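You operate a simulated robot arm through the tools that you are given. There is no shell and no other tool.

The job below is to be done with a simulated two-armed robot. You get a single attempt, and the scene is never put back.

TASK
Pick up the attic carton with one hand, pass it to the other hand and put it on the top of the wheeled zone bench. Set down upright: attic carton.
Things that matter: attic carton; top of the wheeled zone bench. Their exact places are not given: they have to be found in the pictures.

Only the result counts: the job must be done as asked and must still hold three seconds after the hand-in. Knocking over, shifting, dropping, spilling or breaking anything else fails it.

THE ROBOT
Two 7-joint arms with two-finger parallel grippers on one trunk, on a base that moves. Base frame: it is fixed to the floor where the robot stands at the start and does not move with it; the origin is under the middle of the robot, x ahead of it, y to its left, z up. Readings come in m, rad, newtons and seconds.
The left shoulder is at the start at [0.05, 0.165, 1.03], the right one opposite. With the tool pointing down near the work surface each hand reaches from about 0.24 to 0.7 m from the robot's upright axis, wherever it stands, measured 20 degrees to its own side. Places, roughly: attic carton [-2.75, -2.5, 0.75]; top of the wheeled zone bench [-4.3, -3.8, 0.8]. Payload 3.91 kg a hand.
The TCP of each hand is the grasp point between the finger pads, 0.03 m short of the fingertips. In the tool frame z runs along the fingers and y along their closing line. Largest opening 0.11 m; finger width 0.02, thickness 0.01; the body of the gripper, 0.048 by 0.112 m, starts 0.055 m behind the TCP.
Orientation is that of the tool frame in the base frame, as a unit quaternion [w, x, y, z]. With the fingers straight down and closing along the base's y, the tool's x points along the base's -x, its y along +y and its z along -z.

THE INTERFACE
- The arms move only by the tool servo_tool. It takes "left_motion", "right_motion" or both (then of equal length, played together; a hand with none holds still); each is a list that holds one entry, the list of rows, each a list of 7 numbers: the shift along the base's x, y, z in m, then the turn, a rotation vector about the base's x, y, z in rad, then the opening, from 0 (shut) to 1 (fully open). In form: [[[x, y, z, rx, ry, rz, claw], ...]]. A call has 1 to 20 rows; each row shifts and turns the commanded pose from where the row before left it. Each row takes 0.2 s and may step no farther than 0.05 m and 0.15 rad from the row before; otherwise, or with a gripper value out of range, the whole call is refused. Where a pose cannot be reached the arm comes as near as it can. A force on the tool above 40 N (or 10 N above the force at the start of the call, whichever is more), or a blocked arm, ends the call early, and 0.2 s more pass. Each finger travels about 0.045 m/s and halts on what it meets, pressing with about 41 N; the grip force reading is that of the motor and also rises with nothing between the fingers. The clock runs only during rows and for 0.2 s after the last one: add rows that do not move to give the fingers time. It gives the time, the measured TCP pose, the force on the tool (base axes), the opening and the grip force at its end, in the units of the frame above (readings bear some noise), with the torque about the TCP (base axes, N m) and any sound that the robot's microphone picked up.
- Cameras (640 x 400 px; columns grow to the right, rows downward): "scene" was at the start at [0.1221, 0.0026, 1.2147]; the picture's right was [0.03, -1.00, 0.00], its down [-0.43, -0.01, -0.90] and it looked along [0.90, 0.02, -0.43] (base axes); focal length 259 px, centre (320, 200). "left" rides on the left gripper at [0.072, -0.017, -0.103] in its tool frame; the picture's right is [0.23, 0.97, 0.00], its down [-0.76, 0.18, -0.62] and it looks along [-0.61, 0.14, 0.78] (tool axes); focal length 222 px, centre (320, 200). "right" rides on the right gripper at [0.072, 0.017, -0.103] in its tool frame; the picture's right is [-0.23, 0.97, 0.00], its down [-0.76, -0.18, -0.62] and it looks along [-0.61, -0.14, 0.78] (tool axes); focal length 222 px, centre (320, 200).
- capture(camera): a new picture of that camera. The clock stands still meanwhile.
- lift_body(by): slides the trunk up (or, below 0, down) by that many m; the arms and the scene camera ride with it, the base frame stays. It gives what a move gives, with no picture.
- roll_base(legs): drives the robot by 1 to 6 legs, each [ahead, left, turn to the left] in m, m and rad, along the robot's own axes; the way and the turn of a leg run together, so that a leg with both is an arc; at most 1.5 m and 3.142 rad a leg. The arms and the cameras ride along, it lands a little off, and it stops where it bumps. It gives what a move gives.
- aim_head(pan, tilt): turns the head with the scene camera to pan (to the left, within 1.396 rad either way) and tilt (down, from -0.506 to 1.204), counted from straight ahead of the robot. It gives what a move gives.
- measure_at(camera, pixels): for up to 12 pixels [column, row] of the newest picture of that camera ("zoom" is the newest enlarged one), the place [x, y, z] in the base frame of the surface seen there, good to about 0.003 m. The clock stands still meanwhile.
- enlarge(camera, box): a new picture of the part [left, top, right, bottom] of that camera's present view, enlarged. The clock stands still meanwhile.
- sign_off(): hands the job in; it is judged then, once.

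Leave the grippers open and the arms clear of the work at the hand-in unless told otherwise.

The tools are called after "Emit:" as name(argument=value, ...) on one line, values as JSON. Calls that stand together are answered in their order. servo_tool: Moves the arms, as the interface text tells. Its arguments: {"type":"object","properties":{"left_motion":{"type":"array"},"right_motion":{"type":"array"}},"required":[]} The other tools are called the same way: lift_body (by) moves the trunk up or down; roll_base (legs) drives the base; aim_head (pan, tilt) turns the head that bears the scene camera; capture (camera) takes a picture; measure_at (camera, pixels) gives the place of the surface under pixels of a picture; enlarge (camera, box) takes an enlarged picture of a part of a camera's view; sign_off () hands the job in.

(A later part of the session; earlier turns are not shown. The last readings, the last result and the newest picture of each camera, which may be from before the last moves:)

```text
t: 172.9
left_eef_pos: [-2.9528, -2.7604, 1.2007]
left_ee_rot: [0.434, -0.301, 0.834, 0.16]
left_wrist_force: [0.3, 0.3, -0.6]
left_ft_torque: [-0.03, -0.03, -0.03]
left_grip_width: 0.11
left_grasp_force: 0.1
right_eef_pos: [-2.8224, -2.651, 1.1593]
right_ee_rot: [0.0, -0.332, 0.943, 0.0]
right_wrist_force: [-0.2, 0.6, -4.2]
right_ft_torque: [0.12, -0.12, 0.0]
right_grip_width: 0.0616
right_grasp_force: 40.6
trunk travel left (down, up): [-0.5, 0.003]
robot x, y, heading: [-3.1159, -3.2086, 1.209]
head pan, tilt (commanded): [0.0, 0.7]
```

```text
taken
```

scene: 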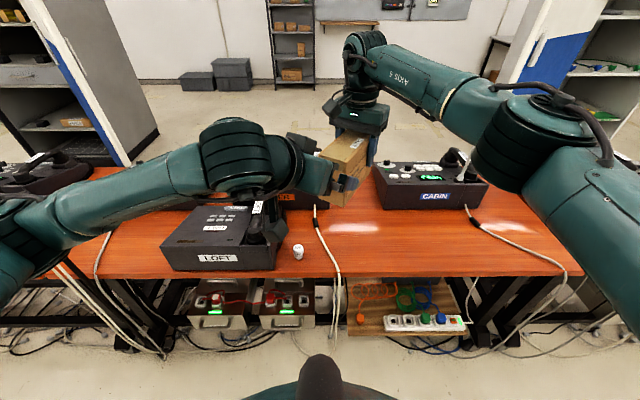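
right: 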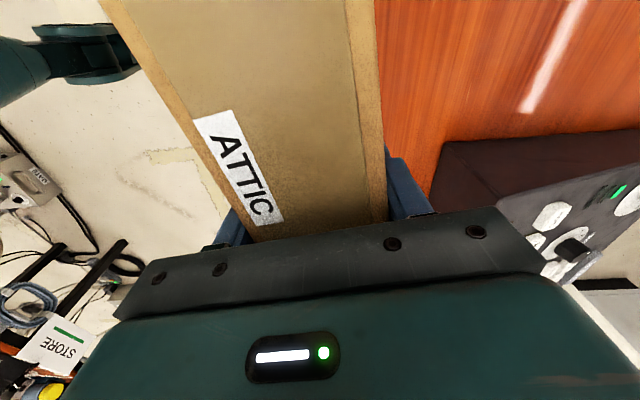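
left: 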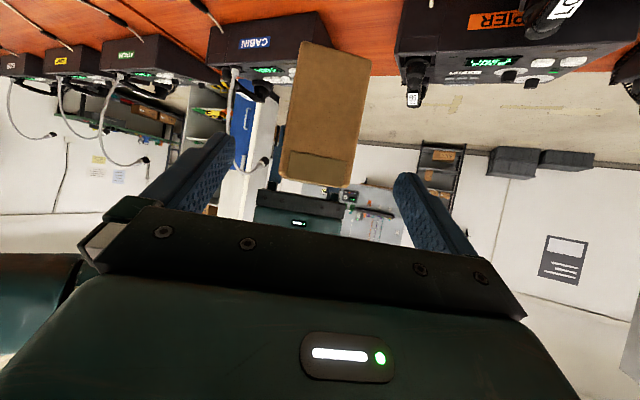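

The left camera shows the carton's end (about (325, 115)) centred between the open fingers. I advance 0.08 m along the hand's axis and check before the last bit.

Emit:
servo_tool(left_motion=[[[0.01236, 0.01042, -0.01174, 0, 0, 0, 1], [0.01236, 0.01042, -0.01174, 0, 0, 0, 1], [0.01236, 0.01042, -0.01174, 0, 0, 0, 1], [0.01236, 0.01042, -0.01174, 0, 0, 0, 1], [0, 0, 0, 0, 0, 0, 1]]])

Emit:
capture(camera="left")

Emit:
enlarge(camera="scene", box=[270, 90, 430, 220])

Emit:
capture(camera="right")

```text
t: 174.1
left_eef_pos: [-2.9043, -2.7198, 1.1536]
left_ee_rot: [0.435, -0.299, 0.834, 0.159]
left_wrist_force: [0.4, 0.3, 0.2]
left_ft_torque: [-0.03, 0.03, -0.02]
left_grip_width: 0.1097
left_grasp_force: 0.1
right_eef_pos: [-2.8225, -2.6511, 1.1593]
right_ee_rot: [0.0, -0.333, 0.943, 0.001]
right_wrist_force: [-0.9, -0.2, -5.6]
right_ft_torque: [0.08, -0.13, 0.01]
right_grip_width: 0.0618
right_grasp_force: 40.9
trunk travel left (down, up): [-0.5, 0.003]
robot x, y, heading: [-3.1145, -3.2029, 1.21]
head pan, tilt (commanded): [0.0, 0.7]
```

```text
taken
```

left: 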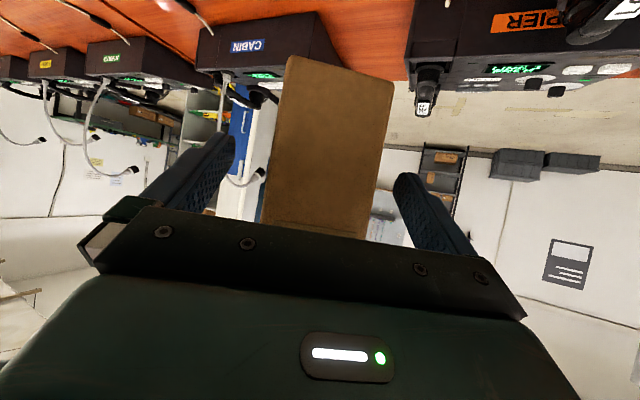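

```text
3.08 times, centred on (350, 155) of scene
```

zoom: 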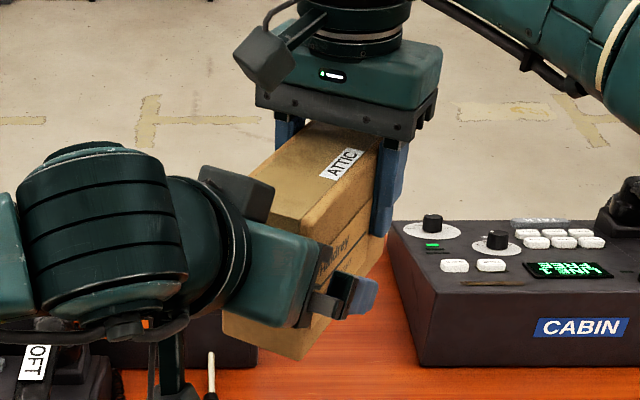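

```text
taken
```

right: 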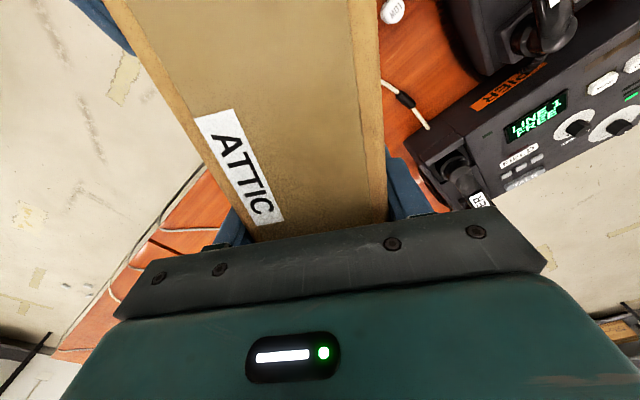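

The fingers straddle the end now. A dark block on the left wrist, at zoom (235, 195), looks near the carton's top edge. I measure it and the carton edge before moving the last 2 cm.

Emit:
measure_at(camera="zoom", pixels=[[262, 200], [268, 185], [235, 185], [255, 215], [285, 180], [290, 200], [300, 232], [262, 232], [262, 65], [240, 250], [360, 290], [330, 300]])

```text
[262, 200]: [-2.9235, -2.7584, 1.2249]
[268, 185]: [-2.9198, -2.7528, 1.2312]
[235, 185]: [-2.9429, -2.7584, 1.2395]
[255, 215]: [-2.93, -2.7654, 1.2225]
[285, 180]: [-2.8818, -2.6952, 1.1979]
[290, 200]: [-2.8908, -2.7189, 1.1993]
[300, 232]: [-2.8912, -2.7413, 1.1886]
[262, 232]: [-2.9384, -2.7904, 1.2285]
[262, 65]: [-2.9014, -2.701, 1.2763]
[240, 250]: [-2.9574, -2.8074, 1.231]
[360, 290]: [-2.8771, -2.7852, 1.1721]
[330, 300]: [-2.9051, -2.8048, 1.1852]
```

The block will stay about 12 mm behind and 20 mm above the carton's edge, so it clears. I advance the last 2 cm in two small steps, then close the left gripper while the right keeps holding.

Emit:
servo_tool(left_motion=[[[0.0066, 0.0055, -0.006, 0, 0, 0, 1], [0.0067, 0.0055, -0.0061, 0, 0, 0, 1], [0, 0, 0, 0, 0, 0, 1], [0, 0, 0, 0, 0, 0, 0.7], [0, 0, 0, 0, 0, 0, 0.55], [0, 0, 0, 0, 0, 0, 0.4], [0, 0, 0, 0, 0, 0, 0.2], [0, 0, 0, 0, 0, 0, 0], [0, 0, 0, 0, 0, 0, 0], [0, 0, 0, 0, 0, 0, 0]]])

Emit:
capture(camera="left")

Emit:
enlarge(camera="scene", box=[270, 90, 430, 220])

```text
t: 176.3
left_eef_pos: [-2.8909, -2.7079, 1.1414]
left_ee_rot: [0.435, -0.299, 0.834, 0.159]
left_wrist_force: [-4.6, 4.5, -0.3]
left_ft_torque: [-0.7, -0.69, -1.08]
left_grip_width: 0.0618
left_grasp_force: 41.3
right_eef_pos: [-2.822, -2.6512, 1.1578]
right_ee_rot: [0.001, -0.334, 0.943, 0.001]
right_wrist_force: [4.2, -5.4, -5.4]
right_ft_torque: [0.72, 0.45, 1.69]
right_grip_width: 0.0619
right_grasp_force: 40.8
trunk travel left (down, up): [-0.5, 0.003]
robot x, y, heading: [-3.113, -3.2072, 1.209]
head pan, tilt (commanded): [0.0, 0.7]
```

```text
taken
```

left: 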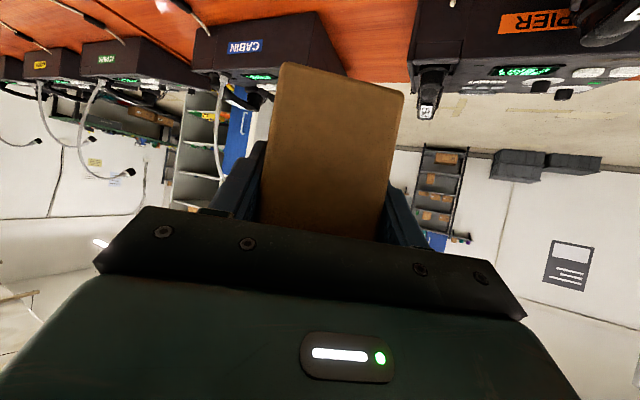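

```text
3.08 times, centred on (350, 155) of scene
```

zoom: 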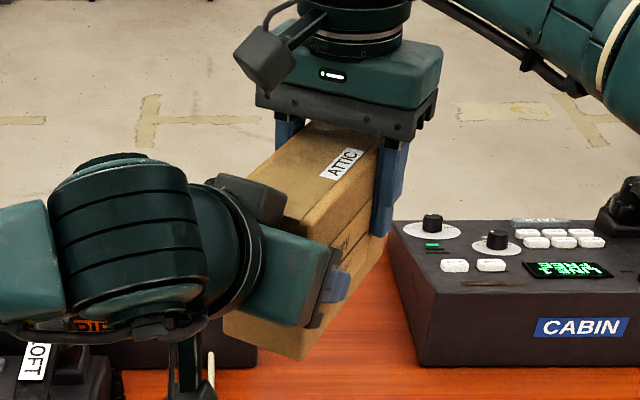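

Both hands now hold the carton, each with 41 N. I open the right gripper, let things settle, and watch the left hand's load.

Emit:
servo_tool(right_motion=[[[0, 0, 0, 0, 0, 0, 0.6], [0, 0, 0, 0, 0, 0, 0.75], [0, 0, 0, 0, 0, 0, 0.9], [0, 0, 0, 0, 0, 0, 1], [0, 0, 0, 0, 0, 0, 1], [0, 0, 0, 0, 0, 0, 1]]], left_motion=[[[0, 0, 0, 0, 0, 0, 0], [0, 0, 0, 0, 0, 0, 0], [0, 0, 0, 0, 0, 0, 0], [0, 0, 0, 0, 0, 0, 0], [0, 0, 0, 0, 0, 0, 0], [0, 0, 0, 0, 0, 0, 0]]])

Emit:
capture(camera="right")

Emit:
enlarge(camera="scene", box=[270, 90, 430, 220])

```text
t: 177.7
left_eef_pos: [-2.8919, -2.7085, 1.1389]
left_ee_rot: [0.434, -0.299, 0.835, 0.159]
left_wrist_force: [0.1, -1.0, 0.8]
left_ft_torque: [-0.18, 0.19, -0.02]
left_grip_width: 0.0617
left_grasp_force: 41.3
right_eef_pos: [-2.822, -2.6515, 1.1578]
right_ee_rot: [0.0, -0.333, 0.943, 0.001]
right_wrist_force: [-0.2, -0.2, -0.2]
right_ft_torque: [-0.02, 0.0, 0.02]
right_grip_width: 0.1101
right_grasp_force: 0.0
trunk travel left (down, up): [-0.5, 0.003]
robot x, y, heading: [-3.1156, -3.2042, 1.212]
head pan, tilt (commanded): [0.0, 0.7]
```

```text
taken
```

right: 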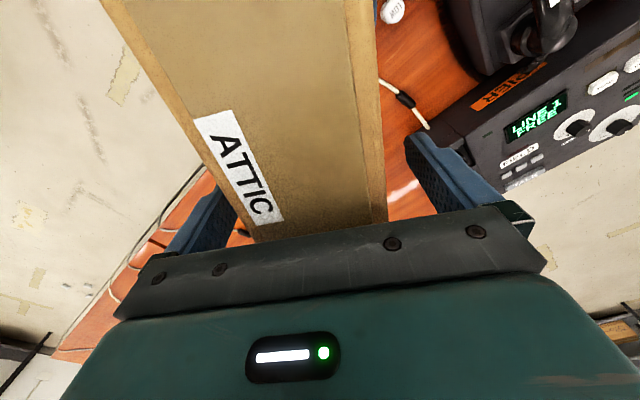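

```text
3.08 times, centred on (350, 155) of scene
```

zoom: 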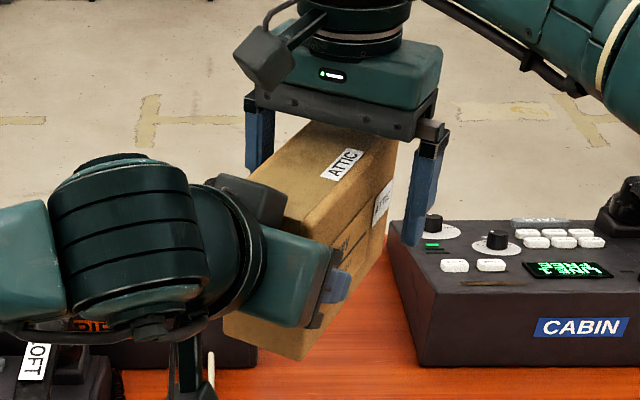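

The left hand alone holds the carton level, and the right fingers are open and free of it. I lift the right hand straight up by 0.14 m, away from the carton.

Emit:
servo_tool(right_motion=[[[0, 0, 0.01, 0, 0, 0, 1], [0, 0, 0.02, 0, 0, 0, 1], [0, 0, 0.03, 0, 0, 0, 1], [0, 0, 0.03, 0, 0, 0, 1], [0, 0, 0.03, 0, 0, 0, 1], [0, 0, 0.02, 0, 0, 0, 1], [0, 0, 0, 0, 0, 0, 1]]])

Emit:
capture(camera="scene")

```text
t: 179.3
left_eef_pos: [-2.8912, -2.7084, 1.1407]
left_ee_rot: [0.435, -0.298, 0.835, 0.158]
left_wrist_force: [0.0, 0.4, 0.3]
left_ft_torque: [-0.15, 0.17, 0.02]
left_grip_width: 0.0618
left_grasp_force: 40.7
right_eef_pos: [-2.82, -2.6666, 1.2914]
right_ee_rot: [0.0, -0.332, 0.943, 0.001]
right_wrist_force: [0.1, 0.1, -0.1]
right_ft_torque: [0.0, 0.0, 0.0]
right_grip_width: 0.1099
right_grasp_force: 0.1
right hand out of reach, approached as far as the arm can: row 5, 6
trunk travel left (down, up): [-0.5, 0.003]
robot x, y, heading: [-3.1189, -3.2079, 1.203]
head pan, tilt (commanded): [0.0, 0.7]
```

```text
taken
```

scene: 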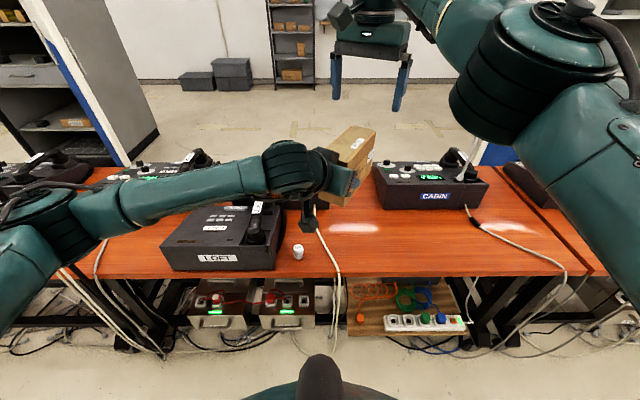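

The left hand holds the carton and the right one is clear. I bring the right hand back to my right side, to about 0.40 m ahead and 0.27 m to the right at z≈1.26, turning it to its normal facing.

Emit:
servo_tool(right_motion=[[[0.0158, -0.044, -0.005, 0, 0, 0.0873, 1], [0.0158, -0.044, -0.005, 0, 0, 0.0873, 1], [0.0158, -0.044, -0.005, 0, 0, 0.0873, 1], [0.0158, -0.044, -0.005, 0, 0, 0.0873, 1], [0.0158, -0.044, -0.005, 0, 0, 0.0873, 1], [0.0158, -0.044, -0.005, 0, 0, 0.0873, 1], [0, 0, 0, 0, 0, 0, 1]]])

Emit:
aim_head(pan=1.39, tilt=0.45)

Emit:
capture(camera="scene")

```text
t: 180.9
left_eef_pos: [-2.8924, -2.7081, 1.1406]
left_ee_rot: [0.434, -0.3, 0.835, 0.158]
left_wrist_force: [-1.1, -0.6, 0.1]
left_ft_torque: [-0.14, 0.15, 0.01]
left_grip_width: 0.0616
left_grasp_force: 41.5
right_eef_pos: [-2.7268, -2.9304, 1.2634]
right_ee_rot: [-0.001, -0.566, 0.824, 0.0]
right_wrist_force: [0.6, -0.5, -0.2]
right_ft_torque: [-0.04, -0.06, 0.01]
right_grip_width: 0.1099
right_grasp_force: 0.0
trunk travel left (down, up): [-0.5, 0.003]
robot x, y, heading: [-3.1169, -3.2046, 1.21]
head pan, tilt (commanded): [0.0, 0.7]
```

```text
t: 182.4
left_eef_pos: [-2.8902, -2.7083, 1.1412]
left_ee_rot: [0.434, -0.299, 0.835, 0.159]
left_wrist_force: [0.2, 0.0, 0.0]
left_ft_torque: [-0.18, 0.19, 0.01]
left_grip_width: 0.0617
left_grasp_force: 40.8
right_eef_pos: [-2.7249, -2.931, 1.2642]
right_ee_rot: [0.0, -0.566, 0.825, 0.0]
right_wrist_force: [0.4, 0.3, 0.3]
right_ft_torque: [-0.02, 0.05, -0.01]
right_grip_width: 0.1101
right_grasp_force: 0.1
trunk travel left (down, up): [-0.5, 0.003]
robot x, y, heading: [-3.1129, -3.2052, 1.211]
head pan, tilt (commanded): [1.389, 0.45]
```

```text
taken
```

scene: 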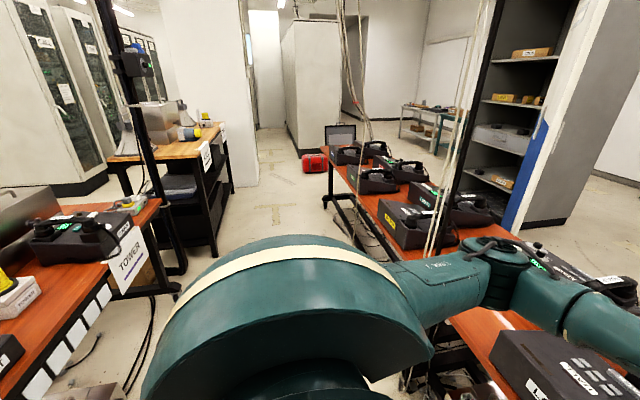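

The hanging cords (about column 460) and the upright near TOWER (column 130) are visible. I measure how near they are to my elbow, then look to the other side before turning round.

Emit:
measure_at(camera="scene", pixels=[[472, 120], [440, 200], [490, 255], [540, 270], [125, 100], [155, 190], [347, 60], [355, 110], [30, 185], [90, 290], [150, 330], [128, 225]])

Emit:
aim_head(pan=-1.39, tilt=0.45)

Emit:
capture(camera="scene")

```text
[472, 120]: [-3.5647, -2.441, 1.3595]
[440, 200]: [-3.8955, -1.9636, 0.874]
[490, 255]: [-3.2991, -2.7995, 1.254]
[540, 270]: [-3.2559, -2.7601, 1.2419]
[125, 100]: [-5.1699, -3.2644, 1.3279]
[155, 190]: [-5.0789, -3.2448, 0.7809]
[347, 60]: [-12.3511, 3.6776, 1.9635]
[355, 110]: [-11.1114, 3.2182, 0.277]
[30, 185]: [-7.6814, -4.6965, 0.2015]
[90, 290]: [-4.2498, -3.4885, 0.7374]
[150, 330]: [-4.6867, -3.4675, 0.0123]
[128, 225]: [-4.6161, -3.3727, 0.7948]
```

```text
t: 184.9
left_eef_pos: [-2.8912, -2.7094, 1.1404]
left_ee_rot: [0.434, -0.3, 0.834, 0.16]
left_wrist_force: [0.7, 0.4, -0.1]
left_ft_torque: [-0.18, 0.18, -0.02]
left_grip_width: 0.0618
left_grasp_force: 41.2
right_eef_pos: [-2.7253, -2.93, 1.2641]
right_ee_rot: [0.0, -0.566, 0.824, 0.001]
right_wrist_force: [0.4, 0.6, 0.1]
right_ft_torque: [0.01, -0.01, -0.01]
right_grip_width: 0.1099
right_grasp_force: 0.1
trunk travel left (down, up): [-0.5, 0.003]
robot x, y, heading: [-3.1111, -3.209, 1.204]
head pan, tilt (commanded): [-1.389, 0.45]
```

```text
taken
```

scene: 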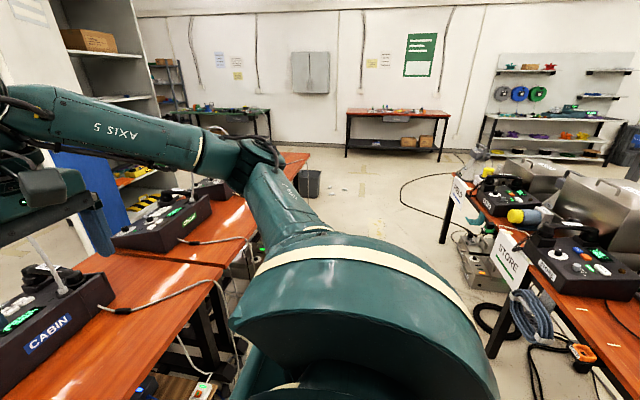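

Nothing hangs on that side of the aisle. I turn right by 3.14 rad on the spot; the carton sweeps a circle of 0.68 m radius with its bottom at z≈1.08, above everything within it. The hanging cords are 0.88 m away.

Emit:
roll_base(legs=[[0, 0, -1.57], [0, 0, -1.57]])

Emit:
aim_head(pan=-0.5, tilt=0.5)

Emit:
capture(camera="scene")

```text
t: 192.9
left_eef_pos: [-3.3381, -3.7035, 1.1403]
left_ee_rot: [0.16, 0.834, 0.302, -0.434]
left_wrist_force: [-0.3, 0.4, -0.1]
left_ft_torque: [0.15, -0.14, 0.0]
left_grip_width: 0.062
left_grasp_force: 40.8
right_eef_pos: [-3.5042, -3.4813, 1.2652]
right_ee_rot: [0.0, 0.824, 0.567, -0.001]
right_wrist_force: [0.7, 0.9, 0.6]
right_ft_torque: [0.0, 0.01, 0.06]
right_grip_width: 0.1101
right_grasp_force: 0.0
trunk travel left (down, up): [-0.5, 0.003]
robot x, y, heading: [-3.1162, -3.2076, -1.933]
head pan, tilt (commanded): [-1.389, 0.45]
```

```text
t: 194.1
left_eef_pos: [-3.3373, -3.7034, 1.1404]
left_ee_rot: [0.16, 0.834, 0.301, -0.433]
left_wrist_force: [0.5, -0.6, -0.2]
left_ft_torque: [0.16, -0.2, -0.02]
left_grip_width: 0.0619
left_grasp_force: 41.3
right_eef_pos: [-3.5052, -3.4838, 1.2636]
right_ee_rot: [0.001, 0.824, 0.567, -0.001]
right_wrist_force: [0.1, 1.8, 0.5]
right_ft_torque: [0.01, 0.0, -0.01]
right_grip_width: 0.1103
right_grasp_force: 0.0
trunk travel left (down, up): [-0.5, 0.003]
robot x, y, heading: [-3.1175, -3.2056, -1.929]
head pan, tilt (commanded): [-0.499, 0.499]
```

```text
taken
```

scene: 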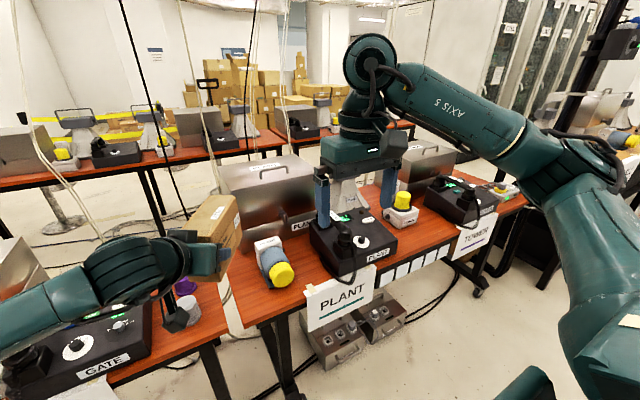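

I now face row 2. The PLANT/TOWER bench has a clear patch of top around (430, 225) between the PLANT and TOWER devices. Several cords hang in view, with a dark one from (120, 0) to (185, 245) and pale ones at (30, 150) and (270, 60). I measure them.

Emit:
measure_at(camera="scene", pixels=[[140, 60], [165, 150], [182, 230], [40, 150], [230, 310], [190, 50], [272, 60], [430, 222], [425, 235], [385, 262], [452, 230], [310, 285]])

Emit:
enlarge(camera="scene", box=[230, 140, 550, 340])

```text
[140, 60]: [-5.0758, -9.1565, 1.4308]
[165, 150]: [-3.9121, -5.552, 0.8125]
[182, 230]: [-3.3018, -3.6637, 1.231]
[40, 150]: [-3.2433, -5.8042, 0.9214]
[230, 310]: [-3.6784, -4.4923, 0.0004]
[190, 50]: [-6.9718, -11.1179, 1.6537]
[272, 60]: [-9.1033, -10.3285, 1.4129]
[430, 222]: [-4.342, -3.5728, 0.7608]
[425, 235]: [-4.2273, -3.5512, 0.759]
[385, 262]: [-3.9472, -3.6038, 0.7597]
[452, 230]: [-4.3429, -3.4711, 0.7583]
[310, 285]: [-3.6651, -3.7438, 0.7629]
```

```text
2.00 times, centred on (390, 240) of scene
```

zoom: 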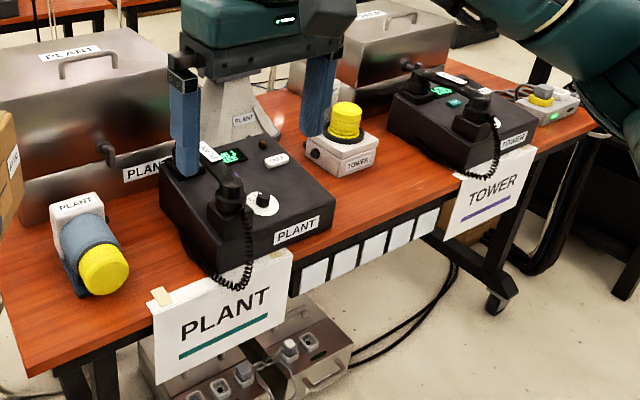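

By comparing views, the dark line hangs far behind, in row 3. The free patch lies between PLANT and TOWER at the front edge, around [-4.28, -3.55, 0.759]. I sidestep 0.85 m right so that I stand before it, and look at it straight on.

Emit:
roll_base(legs=[[0, -0.85, 0]])

Emit:
aim_head(pan=-0.15, tilt=0.75)

Emit:
capture(camera="scene")

```text
t: 201.9
left_eef_pos: [-4.1275, -3.4127, 1.1409]
left_ee_rot: [0.163, 0.833, 0.307, -0.432]
left_wrist_force: [0.5, 0.8, 0.4]
left_ft_torque: [0.17, -0.22, 0.01]
left_grip_width: 0.0617
left_grasp_force: 40.9
right_eef_pos: [-4.2992, -3.1935, 1.264]
right_ee_rot: [0.001, 0.819, 0.573, -0.001]
right_wrist_force: [-0.5, -0.5, -0.1]
right_ft_torque: [-0.01, -0.01, -0.01]
right_grip_width: 0.1101
right_grasp_force: 0.1
trunk travel left (down, up): [-0.5, 0.003]
robot x, y, heading: [-3.9116, -2.9127, -1.912]
head pan, tilt (commanded): [-0.499, 0.499]
```

```text
t: 202.8
left_eef_pos: [-4.1282, -3.4121, 1.14]
left_ee_rot: [0.162, 0.832, 0.307, -0.432]
left_wrist_force: [0.2, 0.4, -0.4]
left_ft_torque: [0.17, -0.15, 0.0]
left_grip_width: 0.0617
left_grasp_force: 40.8
right_eef_pos: [-4.2991, -3.1941, 1.2653]
right_ee_rot: [0.001, 0.82, 0.572, -0.001]
right_wrist_force: [-0.6, 0.3, 0.3]
right_ft_torque: [0.02, 0.0, -0.03]
right_grip_width: 0.1097
right_grasp_force: 0.1
trunk travel left (down, up): [-0.5, 0.003]
robot x, y, heading: [-3.9123, -2.911, -1.919]
head pan, tilt (commanded): [-0.15, 0.75]
```

```text
taken
```

scene: 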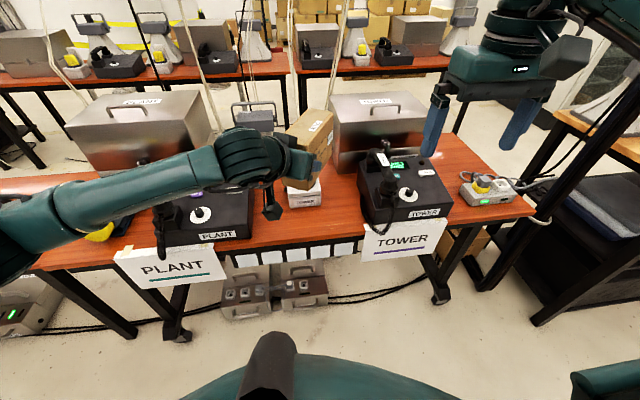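

I see the free strip of bench top between the PLANT device (205, 215) and the TOWER device (405, 195), in front of the TOWER beacon (303, 195). I enlarge it and measure its limits.

Emit:
enlarge(camera="scene", box=[220, 140, 420, 265])

```text
3.20 times, centred on (320, 202) of scene
```

zoom: 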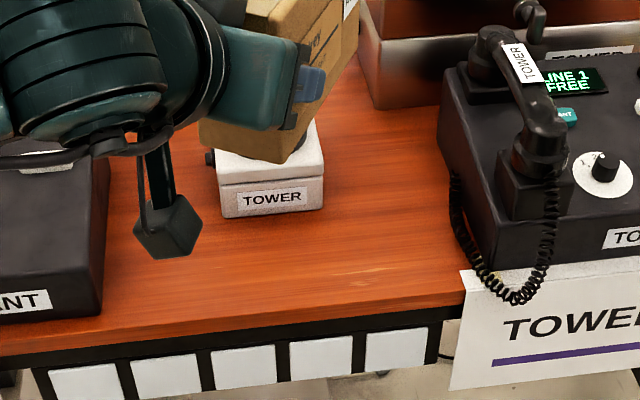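

Emit:
measure_at(camera="zoom", pixels=[[105, 305], [105, 230], [225, 215], [322, 207], [325, 160], [360, 110], [440, 130], [450, 215], [460, 285], [200, 320], [380, 200], [430, 105]])

```text
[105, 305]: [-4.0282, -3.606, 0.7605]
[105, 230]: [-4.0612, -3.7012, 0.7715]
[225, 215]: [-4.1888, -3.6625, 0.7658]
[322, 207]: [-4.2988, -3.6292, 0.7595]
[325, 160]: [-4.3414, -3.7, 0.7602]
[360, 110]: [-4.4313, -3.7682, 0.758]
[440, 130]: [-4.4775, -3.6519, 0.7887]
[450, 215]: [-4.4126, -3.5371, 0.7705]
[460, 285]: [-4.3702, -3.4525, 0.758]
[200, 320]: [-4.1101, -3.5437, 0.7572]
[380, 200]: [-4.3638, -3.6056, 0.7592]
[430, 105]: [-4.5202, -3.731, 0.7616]
```

The free patch is s-wise between the beacon's right side, near [-4.34, -3.70], and the TOWER device's left side, near [-4.41, -3.54]. It is about 0.13 m wide and open to the front edge. I will set the carton lengthwise into it. First I turn the left hand +0.496 rad so that the carton points squarely at the bench.

Emit:
servo_tool(left_motion=[[[0, 0, 0, 0, 0, 0.124, 0], [0, 0, 0, 0, 0, 0.124, 0], [0, 0, 0, 0, 0, 0.124, 0], [0, 0, 0, 0, 0, 0.124, 0], [0, 0, 0, 0, 0, 0, 0]]])

Emit:
roll_base(legs=[[0.07, -0.27, -0.015]])

Emit:
aim_head(pan=0.05, tilt=0.8)

Emit:
capture(camera="scene")

```text
t: 203.9
left_eef_pos: [-4.1285, -3.4136, 1.1404]
left_ee_rot: [0.264, 0.731, 0.502, -0.38]
left_wrist_force: [0.4, -1.1, -0.3]
left_ft_torque: [0.24, -0.08, -0.03]
left_grip_width: 0.062
left_grasp_force: 41.0
right_eef_pos: [-4.2973, -3.1935, 1.2638]
right_ee_rot: [0.0, 0.819, 0.573, -0.002]
right_wrist_force: [0.0, 0.4, -0.9]
right_ft_torque: [0.01, 0.01, -0.02]
right_grip_width: 0.11
right_grasp_force: 0.0
trunk travel left (down, up): [-0.5, 0.003]
robot x, y, heading: [-3.9093, -2.911, -1.915]
head pan, tilt (commanded): [-0.15, 0.75]
```

```text
t: 206.9
left_eef_pos: [-4.4142, -3.3815, 1.1397]
left_ee_rot: [0.261, 0.735, 0.495, -0.382]
left_wrist_force: [0.1, -0.7, -0.3]
left_ft_torque: [0.2, -0.09, 0.0]
left_grip_width: 0.0618
left_grasp_force: 41.3
right_eef_pos: [-4.5808, -3.1592, 1.2634]
right_ee_rot: [0.0, 0.824, 0.567, -0.001]
right_wrist_force: [1.1, 0.9, 0.1]
right_ft_torque: [0.02, 0.02, 0.04]
right_grip_width: 0.11
right_grasp_force: 0.1
trunk travel left (down, up): [-0.5, 0.003]
robot x, y, heading: [-4.1897, -2.8858, -1.93]
head pan, tilt (commanded): [-0.15, 0.75]
```

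```text
t: 207.7
left_eef_pos: [-4.4126, -3.3827, 1.14]
left_ee_rot: [0.262, 0.735, 0.496, -0.381]
left_wrist_force: [0.1, 0.7, 0.6]
left_ft_torque: [0.22, -0.08, 0.02]
left_grip_width: 0.0619
left_grasp_force: 40.7
right_eef_pos: [-4.5803, -3.1591, 1.2646]
right_ee_rot: [0.0, 0.824, 0.566, -0.001]
right_wrist_force: [-0.7, 0.2, -0.3]
right_ft_torque: [0.03, 0.0, 0.02]
right_grip_width: 0.1102
right_grasp_force: 0.0
trunk travel left (down, up): [-0.5, 0.003]
robot x, y, heading: [-4.1898, -2.8843, -1.93]
head pan, tilt (commanded): [0.051, 0.799]
```

```text
taken
```

scene: 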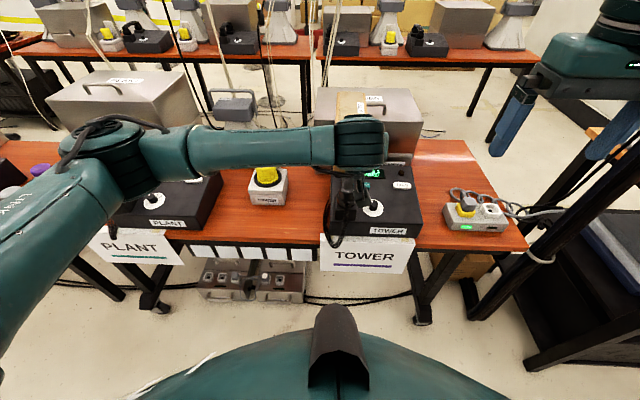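

I stand at the right spot and the free patch shows between the beacon (267, 188) and the TOWER device (left side about (330, 215)). I enlarge it and measure the limits again, including the curly cord.

Emit:
enlarge(camera="scene", box=[230, 150, 390, 260])

```text
3.64 times, centred on (310, 205) of scene
```

zoom: 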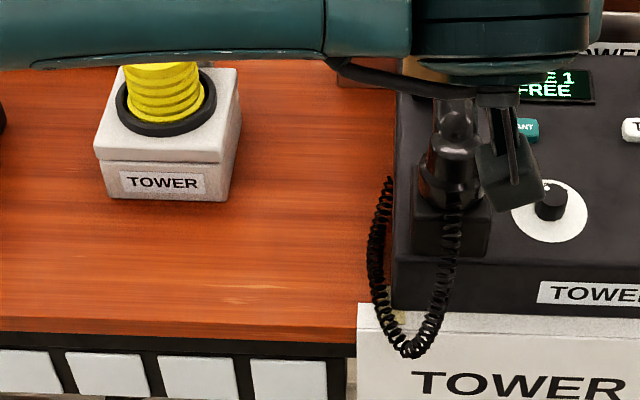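

Emit:
measure_at(camera="zoom", pixels=[[228, 200], [110, 196], [240, 150], [373, 265], [380, 200], [388, 325], [392, 250], [300, 330], [100, 325], [300, 250], [310, 150], [165, 80]])

```text
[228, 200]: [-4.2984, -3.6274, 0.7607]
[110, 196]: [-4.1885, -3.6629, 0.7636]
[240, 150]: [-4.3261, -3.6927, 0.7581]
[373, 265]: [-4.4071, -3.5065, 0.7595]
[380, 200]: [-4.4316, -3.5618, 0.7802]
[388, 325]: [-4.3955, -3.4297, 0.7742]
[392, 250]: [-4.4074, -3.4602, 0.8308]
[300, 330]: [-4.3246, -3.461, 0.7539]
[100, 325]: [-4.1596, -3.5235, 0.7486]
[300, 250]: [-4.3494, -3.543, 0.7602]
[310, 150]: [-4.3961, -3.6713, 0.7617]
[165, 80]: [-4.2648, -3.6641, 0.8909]
```

The cord's left edge is at about [-4.407, -3.507], the beacon's right side at about [-4.326, -3.693], and the front edge runs through [-4.325, -3.461]. Now I check how the carton sits in the left hand using the left camera.

Emit:
capture(camera="left")

Emit:
capture(camera="right")

```text
taken
```

left: 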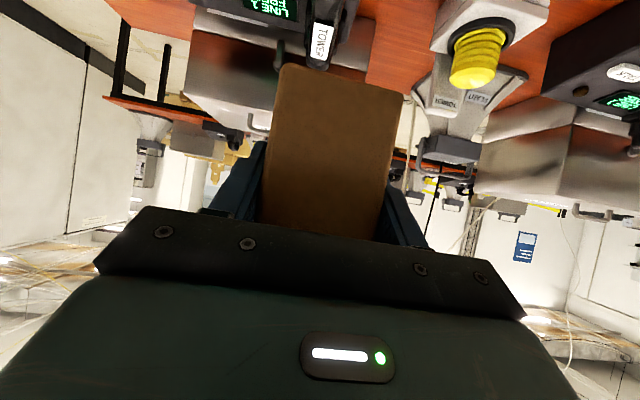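

```text
taken
```

right: 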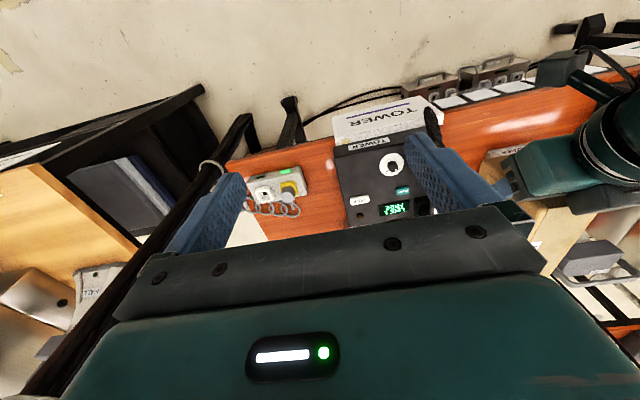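

I measure the carton's end face in the left picture: bottom corners near (288, 72) and (397, 97), upper points near (268, 200) and (378, 225).

Emit:
measure_at(camera="left", pixels=[[288, 74], [394, 99], [272, 190], [378, 215], [330, 150], [285, 110], [385, 140], [340, 90], [325, 215]])

```text
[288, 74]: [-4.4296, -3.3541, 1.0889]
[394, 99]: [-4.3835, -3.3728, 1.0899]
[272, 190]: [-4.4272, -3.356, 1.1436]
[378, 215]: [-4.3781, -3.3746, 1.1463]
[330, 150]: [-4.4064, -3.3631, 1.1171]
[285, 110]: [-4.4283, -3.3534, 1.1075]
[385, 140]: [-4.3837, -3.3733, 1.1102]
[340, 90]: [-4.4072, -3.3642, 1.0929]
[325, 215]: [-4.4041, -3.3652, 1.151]
```

The carton sits centred and level in the hand: its end is 20 mm behind the grasp point and its bottom about 56 mm below. I move the left hand level to above the goal point [-4.310, -3.506], with a small +0.018 rad turn to square it up.

Emit:
servo_tool(left_motion=[[[0.0258, -0.0308, 0, 0, 0, 0.009, 0], [0.0258, -0.0308, 0, 0, 0, 0.009, 0], [0.0257, -0.0307, 0, 0, 0, 0, 0], [0.0257, -0.0307, 0, 0, 0, 0, 0], [0, 0, 0, 0, 0, 0, 0]]])

Emit:
capture(camera="scene")

```text
t: 208.8
left_eef_pos: [-4.3108, -3.5049, 1.1413]
left_ee_rot: [0.265, 0.731, 0.502, -0.379]
left_wrist_force: [0.5, 0.7, -0.7]
left_ft_torque: [0.22, -0.08, 0.01]
left_grip_width: 0.0617
left_grasp_force: 40.9
right_eef_pos: [-4.5805, -3.1597, 1.2635]
right_ee_rot: [0.0, 0.824, 0.566, -0.001]
right_wrist_force: [-0.1, 0.9, -0.2]
right_ft_torque: [-0.01, -0.01, 0.02]
right_grip_width: 0.1101
right_grasp_force: 0.1
trunk travel left (down, up): [-0.5, 0.003]
robot x, y, heading: [-4.1933, -2.8818, -1.934]
head pan, tilt (commanded): [0.051, 0.799]
```

```text
taken
```

scene: 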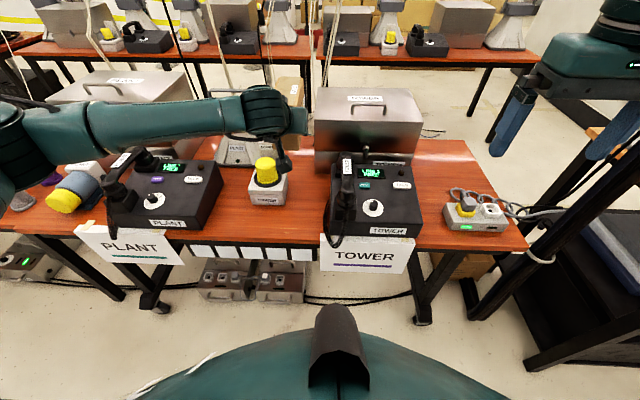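

The hand is over the goal at [-4.311, -3.505]. I lower it by 0.22 m, so the carton's bottom comes to z≈0.865, then stop and check the side gaps.

Emit:
servo_tool(left_motion=[[[0.0003, -0.0002, -0.025, 0, 0, 0, 0], [0.0003, -0.0002, -0.025, 0, 0, 0, 0], [0.0003, -0.0002, -0.025, 0, 0, 0, 0], [0.0003, -0.0002, -0.025, 0, 0, 0, 0], [0, 0, -0.025, 0, 0, 0, 0], [0, 0, -0.025, 0, 0, 0, 0], [0, 0, -0.025, 0, 0, 0, 0], [0, 0, -0.025, 0, 0, 0, 0], [0, 0, -0.02, 0, 0, 0, 0], [0, 0, 0, 0, 0, 0, 0]]])

Emit:
capture(camera="scene")

Emit:
enlarge(camera="scene", box=[210, 110, 390, 260])

Emit:
capture(camera="left")

```text
t: 211.1
left_eef_pos: [-4.3078, -3.5051, 0.9205]
left_ee_rot: [0.264, 0.731, 0.502, -0.379]
left_wrist_force: [-0.1, -0.2, 0.0]
left_ft_torque: [0.22, -0.04, 0.01]
left_grip_width: 0.0618
left_grasp_force: 41.4
right_eef_pos: [-4.5789, -3.16, 1.2642]
right_ee_rot: [0.001, 0.824, 0.566, -0.001]
right_wrist_force: [-0.1, 0.0, 0.1]
right_ft_torque: [-0.02, -0.03, 0.03]
right_grip_width: 0.1098
right_grasp_force: 0.1
trunk travel left (down, up): [-0.5, 0.003]
robot x, y, heading: [-4.1901, -2.884, -1.928]
head pan, tilt (commanded): [0.051, 0.799]
```

```text
taken
```

scene: 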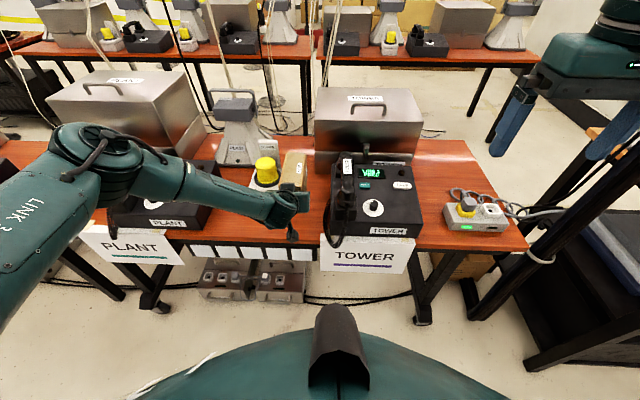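

```text
2.67 times, centred on (300, 185) of scene
```

zoom: 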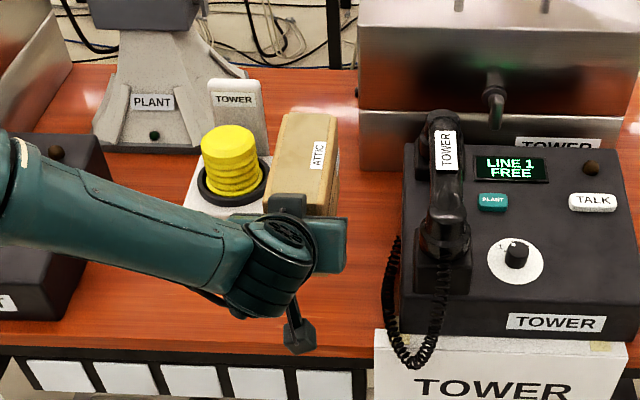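

```text
taken
```

left: 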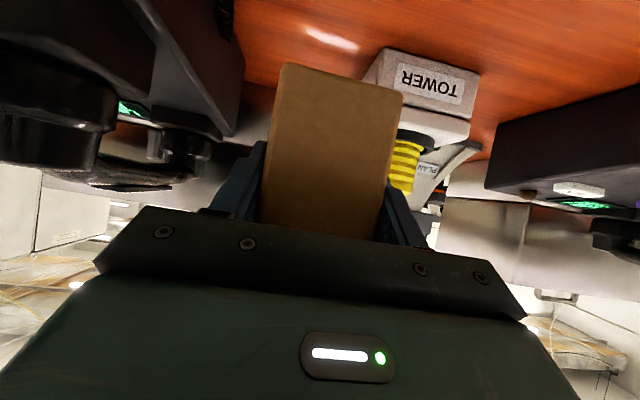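

The carton hangs between the beacon and the TOWER device. I measure its top edges in the enlarged view against the beacon's right side to verify the gaps before the last descent.

Emit:
measure_at(camera="zoom", pixels=[[286, 118], [333, 119], [276, 185], [325, 190], [338, 150], [334, 200], [266, 180], [262, 190], [385, 290], [395, 250], [345, 300], [345, 180]])

```text
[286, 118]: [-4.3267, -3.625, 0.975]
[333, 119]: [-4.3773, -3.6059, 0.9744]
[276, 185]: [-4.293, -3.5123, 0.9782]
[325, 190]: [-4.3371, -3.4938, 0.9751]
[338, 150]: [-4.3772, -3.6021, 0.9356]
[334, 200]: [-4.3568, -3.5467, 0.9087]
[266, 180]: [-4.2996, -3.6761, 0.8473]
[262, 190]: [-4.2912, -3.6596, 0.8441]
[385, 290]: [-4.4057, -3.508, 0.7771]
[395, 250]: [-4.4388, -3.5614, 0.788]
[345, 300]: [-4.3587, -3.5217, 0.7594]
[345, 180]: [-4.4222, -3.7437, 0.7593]
```

The carton's right side runs square to the bench at about 20 mm clear of the beacon and over 50 mm from the cord. Its bottom is at about z 0.863. I lower it by a further 0.094 m in small steps, to about 4 mm above the top.

Emit:
servo_tool(left_motion=[[[0, 0, -0.02, 0, 0, 0, 0], [0, 0, -0.02, 0, 0, 0, 0], [0, 0, -0.02, 0, 0, 0, 0], [0, 0, -0.015, 0, 0, 0, 0], [0, 0, -0.012, 0, 0, 0, 0], [0, 0, -0.007, 0, 0, 0, 0], [0, 0, 0, 0, 0, 0, 0]]])

Emit:
enlarge(camera="scene", box=[210, 130, 390, 280])

Emit:
capture(camera="left")

```text
t: 212.7
left_eef_pos: [-4.3177, -3.5044, 0.8325]
left_ee_rot: [0.266, 0.731, 0.505, -0.374]
left_wrist_force: [0.3, -0.5, 0.5]
left_ft_torque: [0.22, -0.09, -0.01]
left_grip_width: 0.0616
left_grasp_force: 41.0
left hand out of reach, approached as far as the arm can: row 4, 5
right_eef_pos: [-4.5792, -3.1598, 1.2636]
right_ee_rot: [0.001, 0.824, 0.567, -0.001]
right_wrist_force: [0.0, 0.6, 0.3]
right_ft_torque: [0.0, -0.01, 0.05]
right_grip_width: 0.1096
right_grasp_force: 0.1
trunk travel left (down, up): [-0.5, 0.003]
robot x, y, heading: [-4.1925, -2.8848, -1.928]
head pan, tilt (commanded): [0.051, 0.799]
```

```text
2.67 times, centred on (300, 205) of scene
```

zoom: 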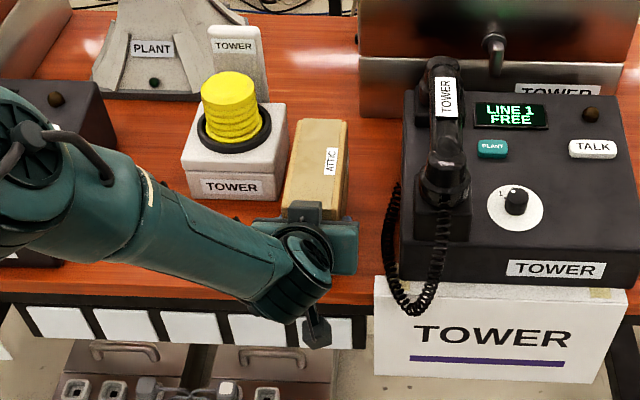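

```text
taken
```

left: 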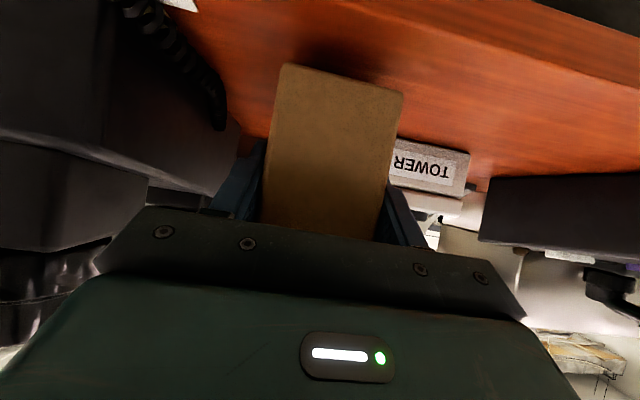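

The arm reached its limit 1.5 cm above the bench top and drifted 1 cm sideways. The trunk is too high for this. I raise the hand by 0.15 m and straighten its pose, then lower the trunk by 0.15 m, so the arm works in an easier range.

Emit:
servo_tool(left_motion=[[[0, 0, 0.02, 0, 0, 0, 0], [0, 0, 0.03, 0, 0, 0, 0], [0.004, -0.0007, 0.035, -0.0044, 0.0078, -0.0086, 0], [0.0041, -0.0006, 0.035, 0, 0, 0, 0], [0, 0, 0.03, 0, 0, 0, 0], [0, 0, 0, 0, 0, 0, 0]]])

Emit:
lift_body(by=-0.12)

Emit:
capture(camera="scene")

```text
t: 214.1
left_eef_pos: [-4.3086, -3.5047, 0.9823]
left_ee_rot: [0.261, 0.731, 0.499, -0.384]
left_wrist_force: [-0.7, -0.2, -0.4]
left_ft_torque: [0.23, -0.06, 0.02]
left_grip_width: 0.0618
left_grasp_force: 41.1
right_eef_pos: [-4.5796, -3.1603, 1.2642]
right_ee_rot: [0.0, 0.824, 0.566, -0.001]
right_wrist_force: [0.4, -0.5, -0.3]
right_ft_torque: [-0.02, 0.0, -0.01]
right_grip_width: 0.1099
right_grasp_force: 0.0
trunk travel left (down, up): [-0.5, 0.003]
robot x, y, heading: [-4.1877, -2.8824, -1.933]
head pan, tilt (commanded): [0.051, 0.799]
```

```text
t: 215.6
left_eef_pos: [-4.3076, -3.5037, 0.8609]
left_ee_rot: [0.262, 0.731, 0.5, -0.383]
left_wrist_force: [-0.9, 0.4, -0.7]
left_ft_torque: [0.21, -0.09, 0.02]
left_grip_width: 0.0617
left_grasp_force: 40.9
right_eef_pos: [-4.5805, -3.1599, 1.1447]
right_ee_rot: [0.0, 0.824, 0.566, 0.0]
right_wrist_force: [0.1, 0.3, -0.4]
right_ft_torque: [-0.01, 0.03, 0.0]
right_grip_width: 0.1099
right_grasp_force: 0.0
trunk travel left (down, up): [-0.38, 0.123]
robot x, y, heading: [-4.1885, -2.8863, -1.928]
head pan, tilt (commanded): [0.051, 0.799]
```

```text
taken
```

scene: 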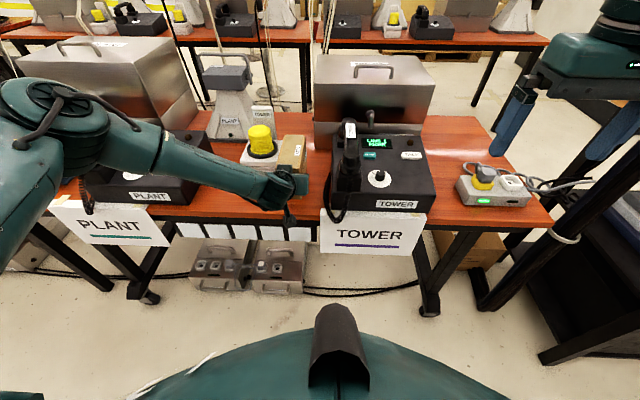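

The trunk is lower and the hand is at z≈0.861. I correct the small turn and offset and lower by 0.036 m, to about 8 mm above touching, watching for any reach limit.

Emit:
servo_tool(left_motion=[[[-0.0008, -0.0009, -0.006, 0.0028, -0.0078, 0.0079, 0], [-0.0007, -0.0008, -0.012, 0, 0, 0, 0], [0, 0, -0.01, 0, 0, 0, 0], [0, 0, -0.008, 0, 0, 0, 0], [0, 0, 0, 0, 0, 0, 0]]])

Emit:
enlarge(camera="scene", box=[210, 110, 390, 260])

Emit:
capture(camera="left")

```text
t: 216.8
left_eef_pos: [-4.3099, -3.5038, 0.8247]
left_ee_rot: [0.265, 0.731, 0.501, -0.379]
left_wrist_force: [0.0, -0.7, -0.2]
left_ft_torque: [0.19, -0.1, -0.04]
left_grip_width: 0.0621
left_grasp_force: 41.2
right_eef_pos: [-4.5812, -3.1585, 1.1434]
right_ee_rot: [0.001, 0.825, 0.566, -0.001]
right_wrist_force: [0.0, -0.5, -0.8]
right_ft_torque: [0.0, 0.0, 0.01]
right_grip_width: 0.1102
right_grasp_force: 0.0
trunk travel left (down, up): [-0.38, 0.123]
robot x, y, heading: [-4.1925, -2.8852, -1.934]
head pan, tilt (commanded): [0.051, 0.799]
```

```text
2.67 times, centred on (300, 185) of scene
```

zoom: 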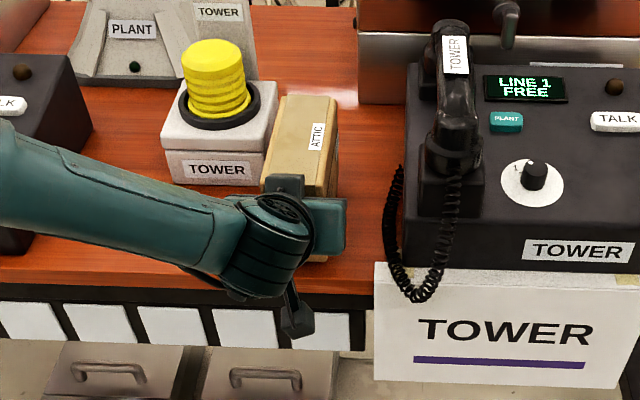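

```text
taken
```

left: 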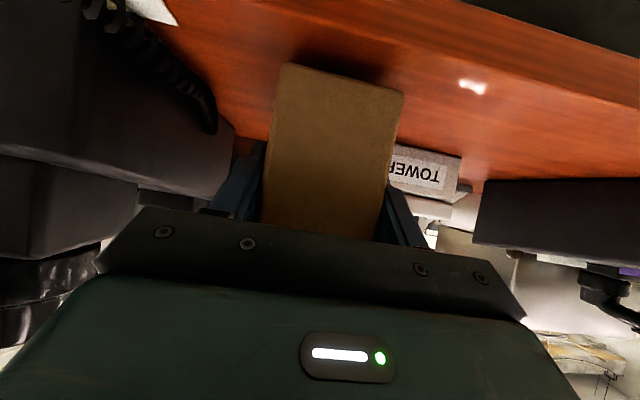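

The pose is good, with no reach limit this time. From the left camera I measure the carton's bottom edge (283–400, 66–97), the bench top beside it, and the bench's front edge (upper right) to know the remaining gap.

Emit:
measure_at(camera="left", pixels=[[288, 70], [340, 82], [394, 95], [240, 60], [340, 45], [430, 90], [470, 60], [560, 90], [600, 90], [420, 172], [215, 120], [392, 180]])

Emit:
measure_at(camera="zoom", pixels=[[285, 100], [333, 105], [337, 130], [332, 190], [272, 135], [270, 160], [388, 250], [290, 290], [340, 290], [275, 115]])

```text
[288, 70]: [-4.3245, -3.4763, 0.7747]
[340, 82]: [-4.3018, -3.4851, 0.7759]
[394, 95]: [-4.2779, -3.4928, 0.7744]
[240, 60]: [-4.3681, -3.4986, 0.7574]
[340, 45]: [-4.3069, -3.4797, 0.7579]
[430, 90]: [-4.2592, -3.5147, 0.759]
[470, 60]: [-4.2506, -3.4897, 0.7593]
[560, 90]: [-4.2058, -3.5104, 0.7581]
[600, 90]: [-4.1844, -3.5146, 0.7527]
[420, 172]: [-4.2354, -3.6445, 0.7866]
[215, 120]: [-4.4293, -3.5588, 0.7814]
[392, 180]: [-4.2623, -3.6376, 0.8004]
```

```text
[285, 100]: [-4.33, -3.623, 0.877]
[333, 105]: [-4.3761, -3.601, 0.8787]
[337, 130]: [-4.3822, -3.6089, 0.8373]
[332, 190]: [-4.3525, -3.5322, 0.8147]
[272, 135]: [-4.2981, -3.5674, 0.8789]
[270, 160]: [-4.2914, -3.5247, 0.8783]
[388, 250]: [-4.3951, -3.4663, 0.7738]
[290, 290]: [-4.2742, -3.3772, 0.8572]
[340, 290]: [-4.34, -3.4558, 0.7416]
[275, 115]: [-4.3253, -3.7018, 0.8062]
```

The carton's bottom is about 8–10 mm above the top surface (z 0.758). I lower in 2–3 mm steps and read the force.

Emit:
servo_tool(left_motion=[[[-0.0005, -0.0015, -0.003, 0, 0, 0, 0], [-0.0005, -0.0015, -0.003, 0, 0, 0, 0], [0, 0, -0.002, 0, 0, 0, 0], [0, 0, 0, 0, 0, 0, 0]]])

```text
t: 217.8
left_eef_pos: [-4.3109, -3.5084, 0.8171]
left_ee_rot: [0.265, 0.73, 0.502, -0.379]
left_wrist_force: [0.2, 0.2, 0.4]
left_ft_torque: [0.24, -0.1, 0.03]
left_grip_width: 0.0619
left_grasp_force: 41.0
right_eef_pos: [-4.5802, -3.1611, 1.145]
right_ee_rot: [0.0, 0.824, 0.566, -0.001]
right_wrist_force: [0.4, -0.6, -1.2]
right_ft_torque: [-0.01, -0.01, 0.01]
right_grip_width: 0.11
right_grasp_force: 0.1
trunk travel left (down, up): [-0.38, 0.123]
robot x, y, heading: [-4.1876, -2.8841, -1.929]
head pan, tilt (commanded): [0.051, 0.799]
```

There is no contact yet: the torque is still that of the hanging carton. I go down another 4 mm in 1 mm steps.

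Emit:
servo_tool(left_motion=[[[0, 0, -0.001, 0, 0, 0, 0], [0, 0, -0.001, 0, 0, 0, 0], [0, 0, -0.001, 0, 0, 0, 0], [0, 0, -0.001, 0, 0, 0, 0], [0, 0, 0, 0, 0, 0, 0]]])

```text
t: 218.9
left_eef_pos: [-4.3109, -3.5101, 0.8162]
left_ee_rot: [0.267, 0.729, 0.502, -0.381]
left_wrist_force: [0.1, 2.2, 6.2]
left_ft_torque: [-0.79, 0.6, -0.07]
left_grip_width: 0.0618
left_grasp_force: 41.0
right_eef_pos: [-4.5803, -3.1581, 1.1448]
right_ee_rot: [0.001, 0.824, 0.566, -0.002]
right_wrist_force: [-0.4, -0.3, 0.6]
right_ft_torque: [0.0, -0.01, 0.01]
right_grip_width: 0.1102
right_grasp_force: 0.0
trunk travel left (down, up): [-0.38, 0.123]
robot x, y, heading: [-4.1901, -2.8817, -1.935]
head pan, tilt (commanded): [0.051, 0.799]
```

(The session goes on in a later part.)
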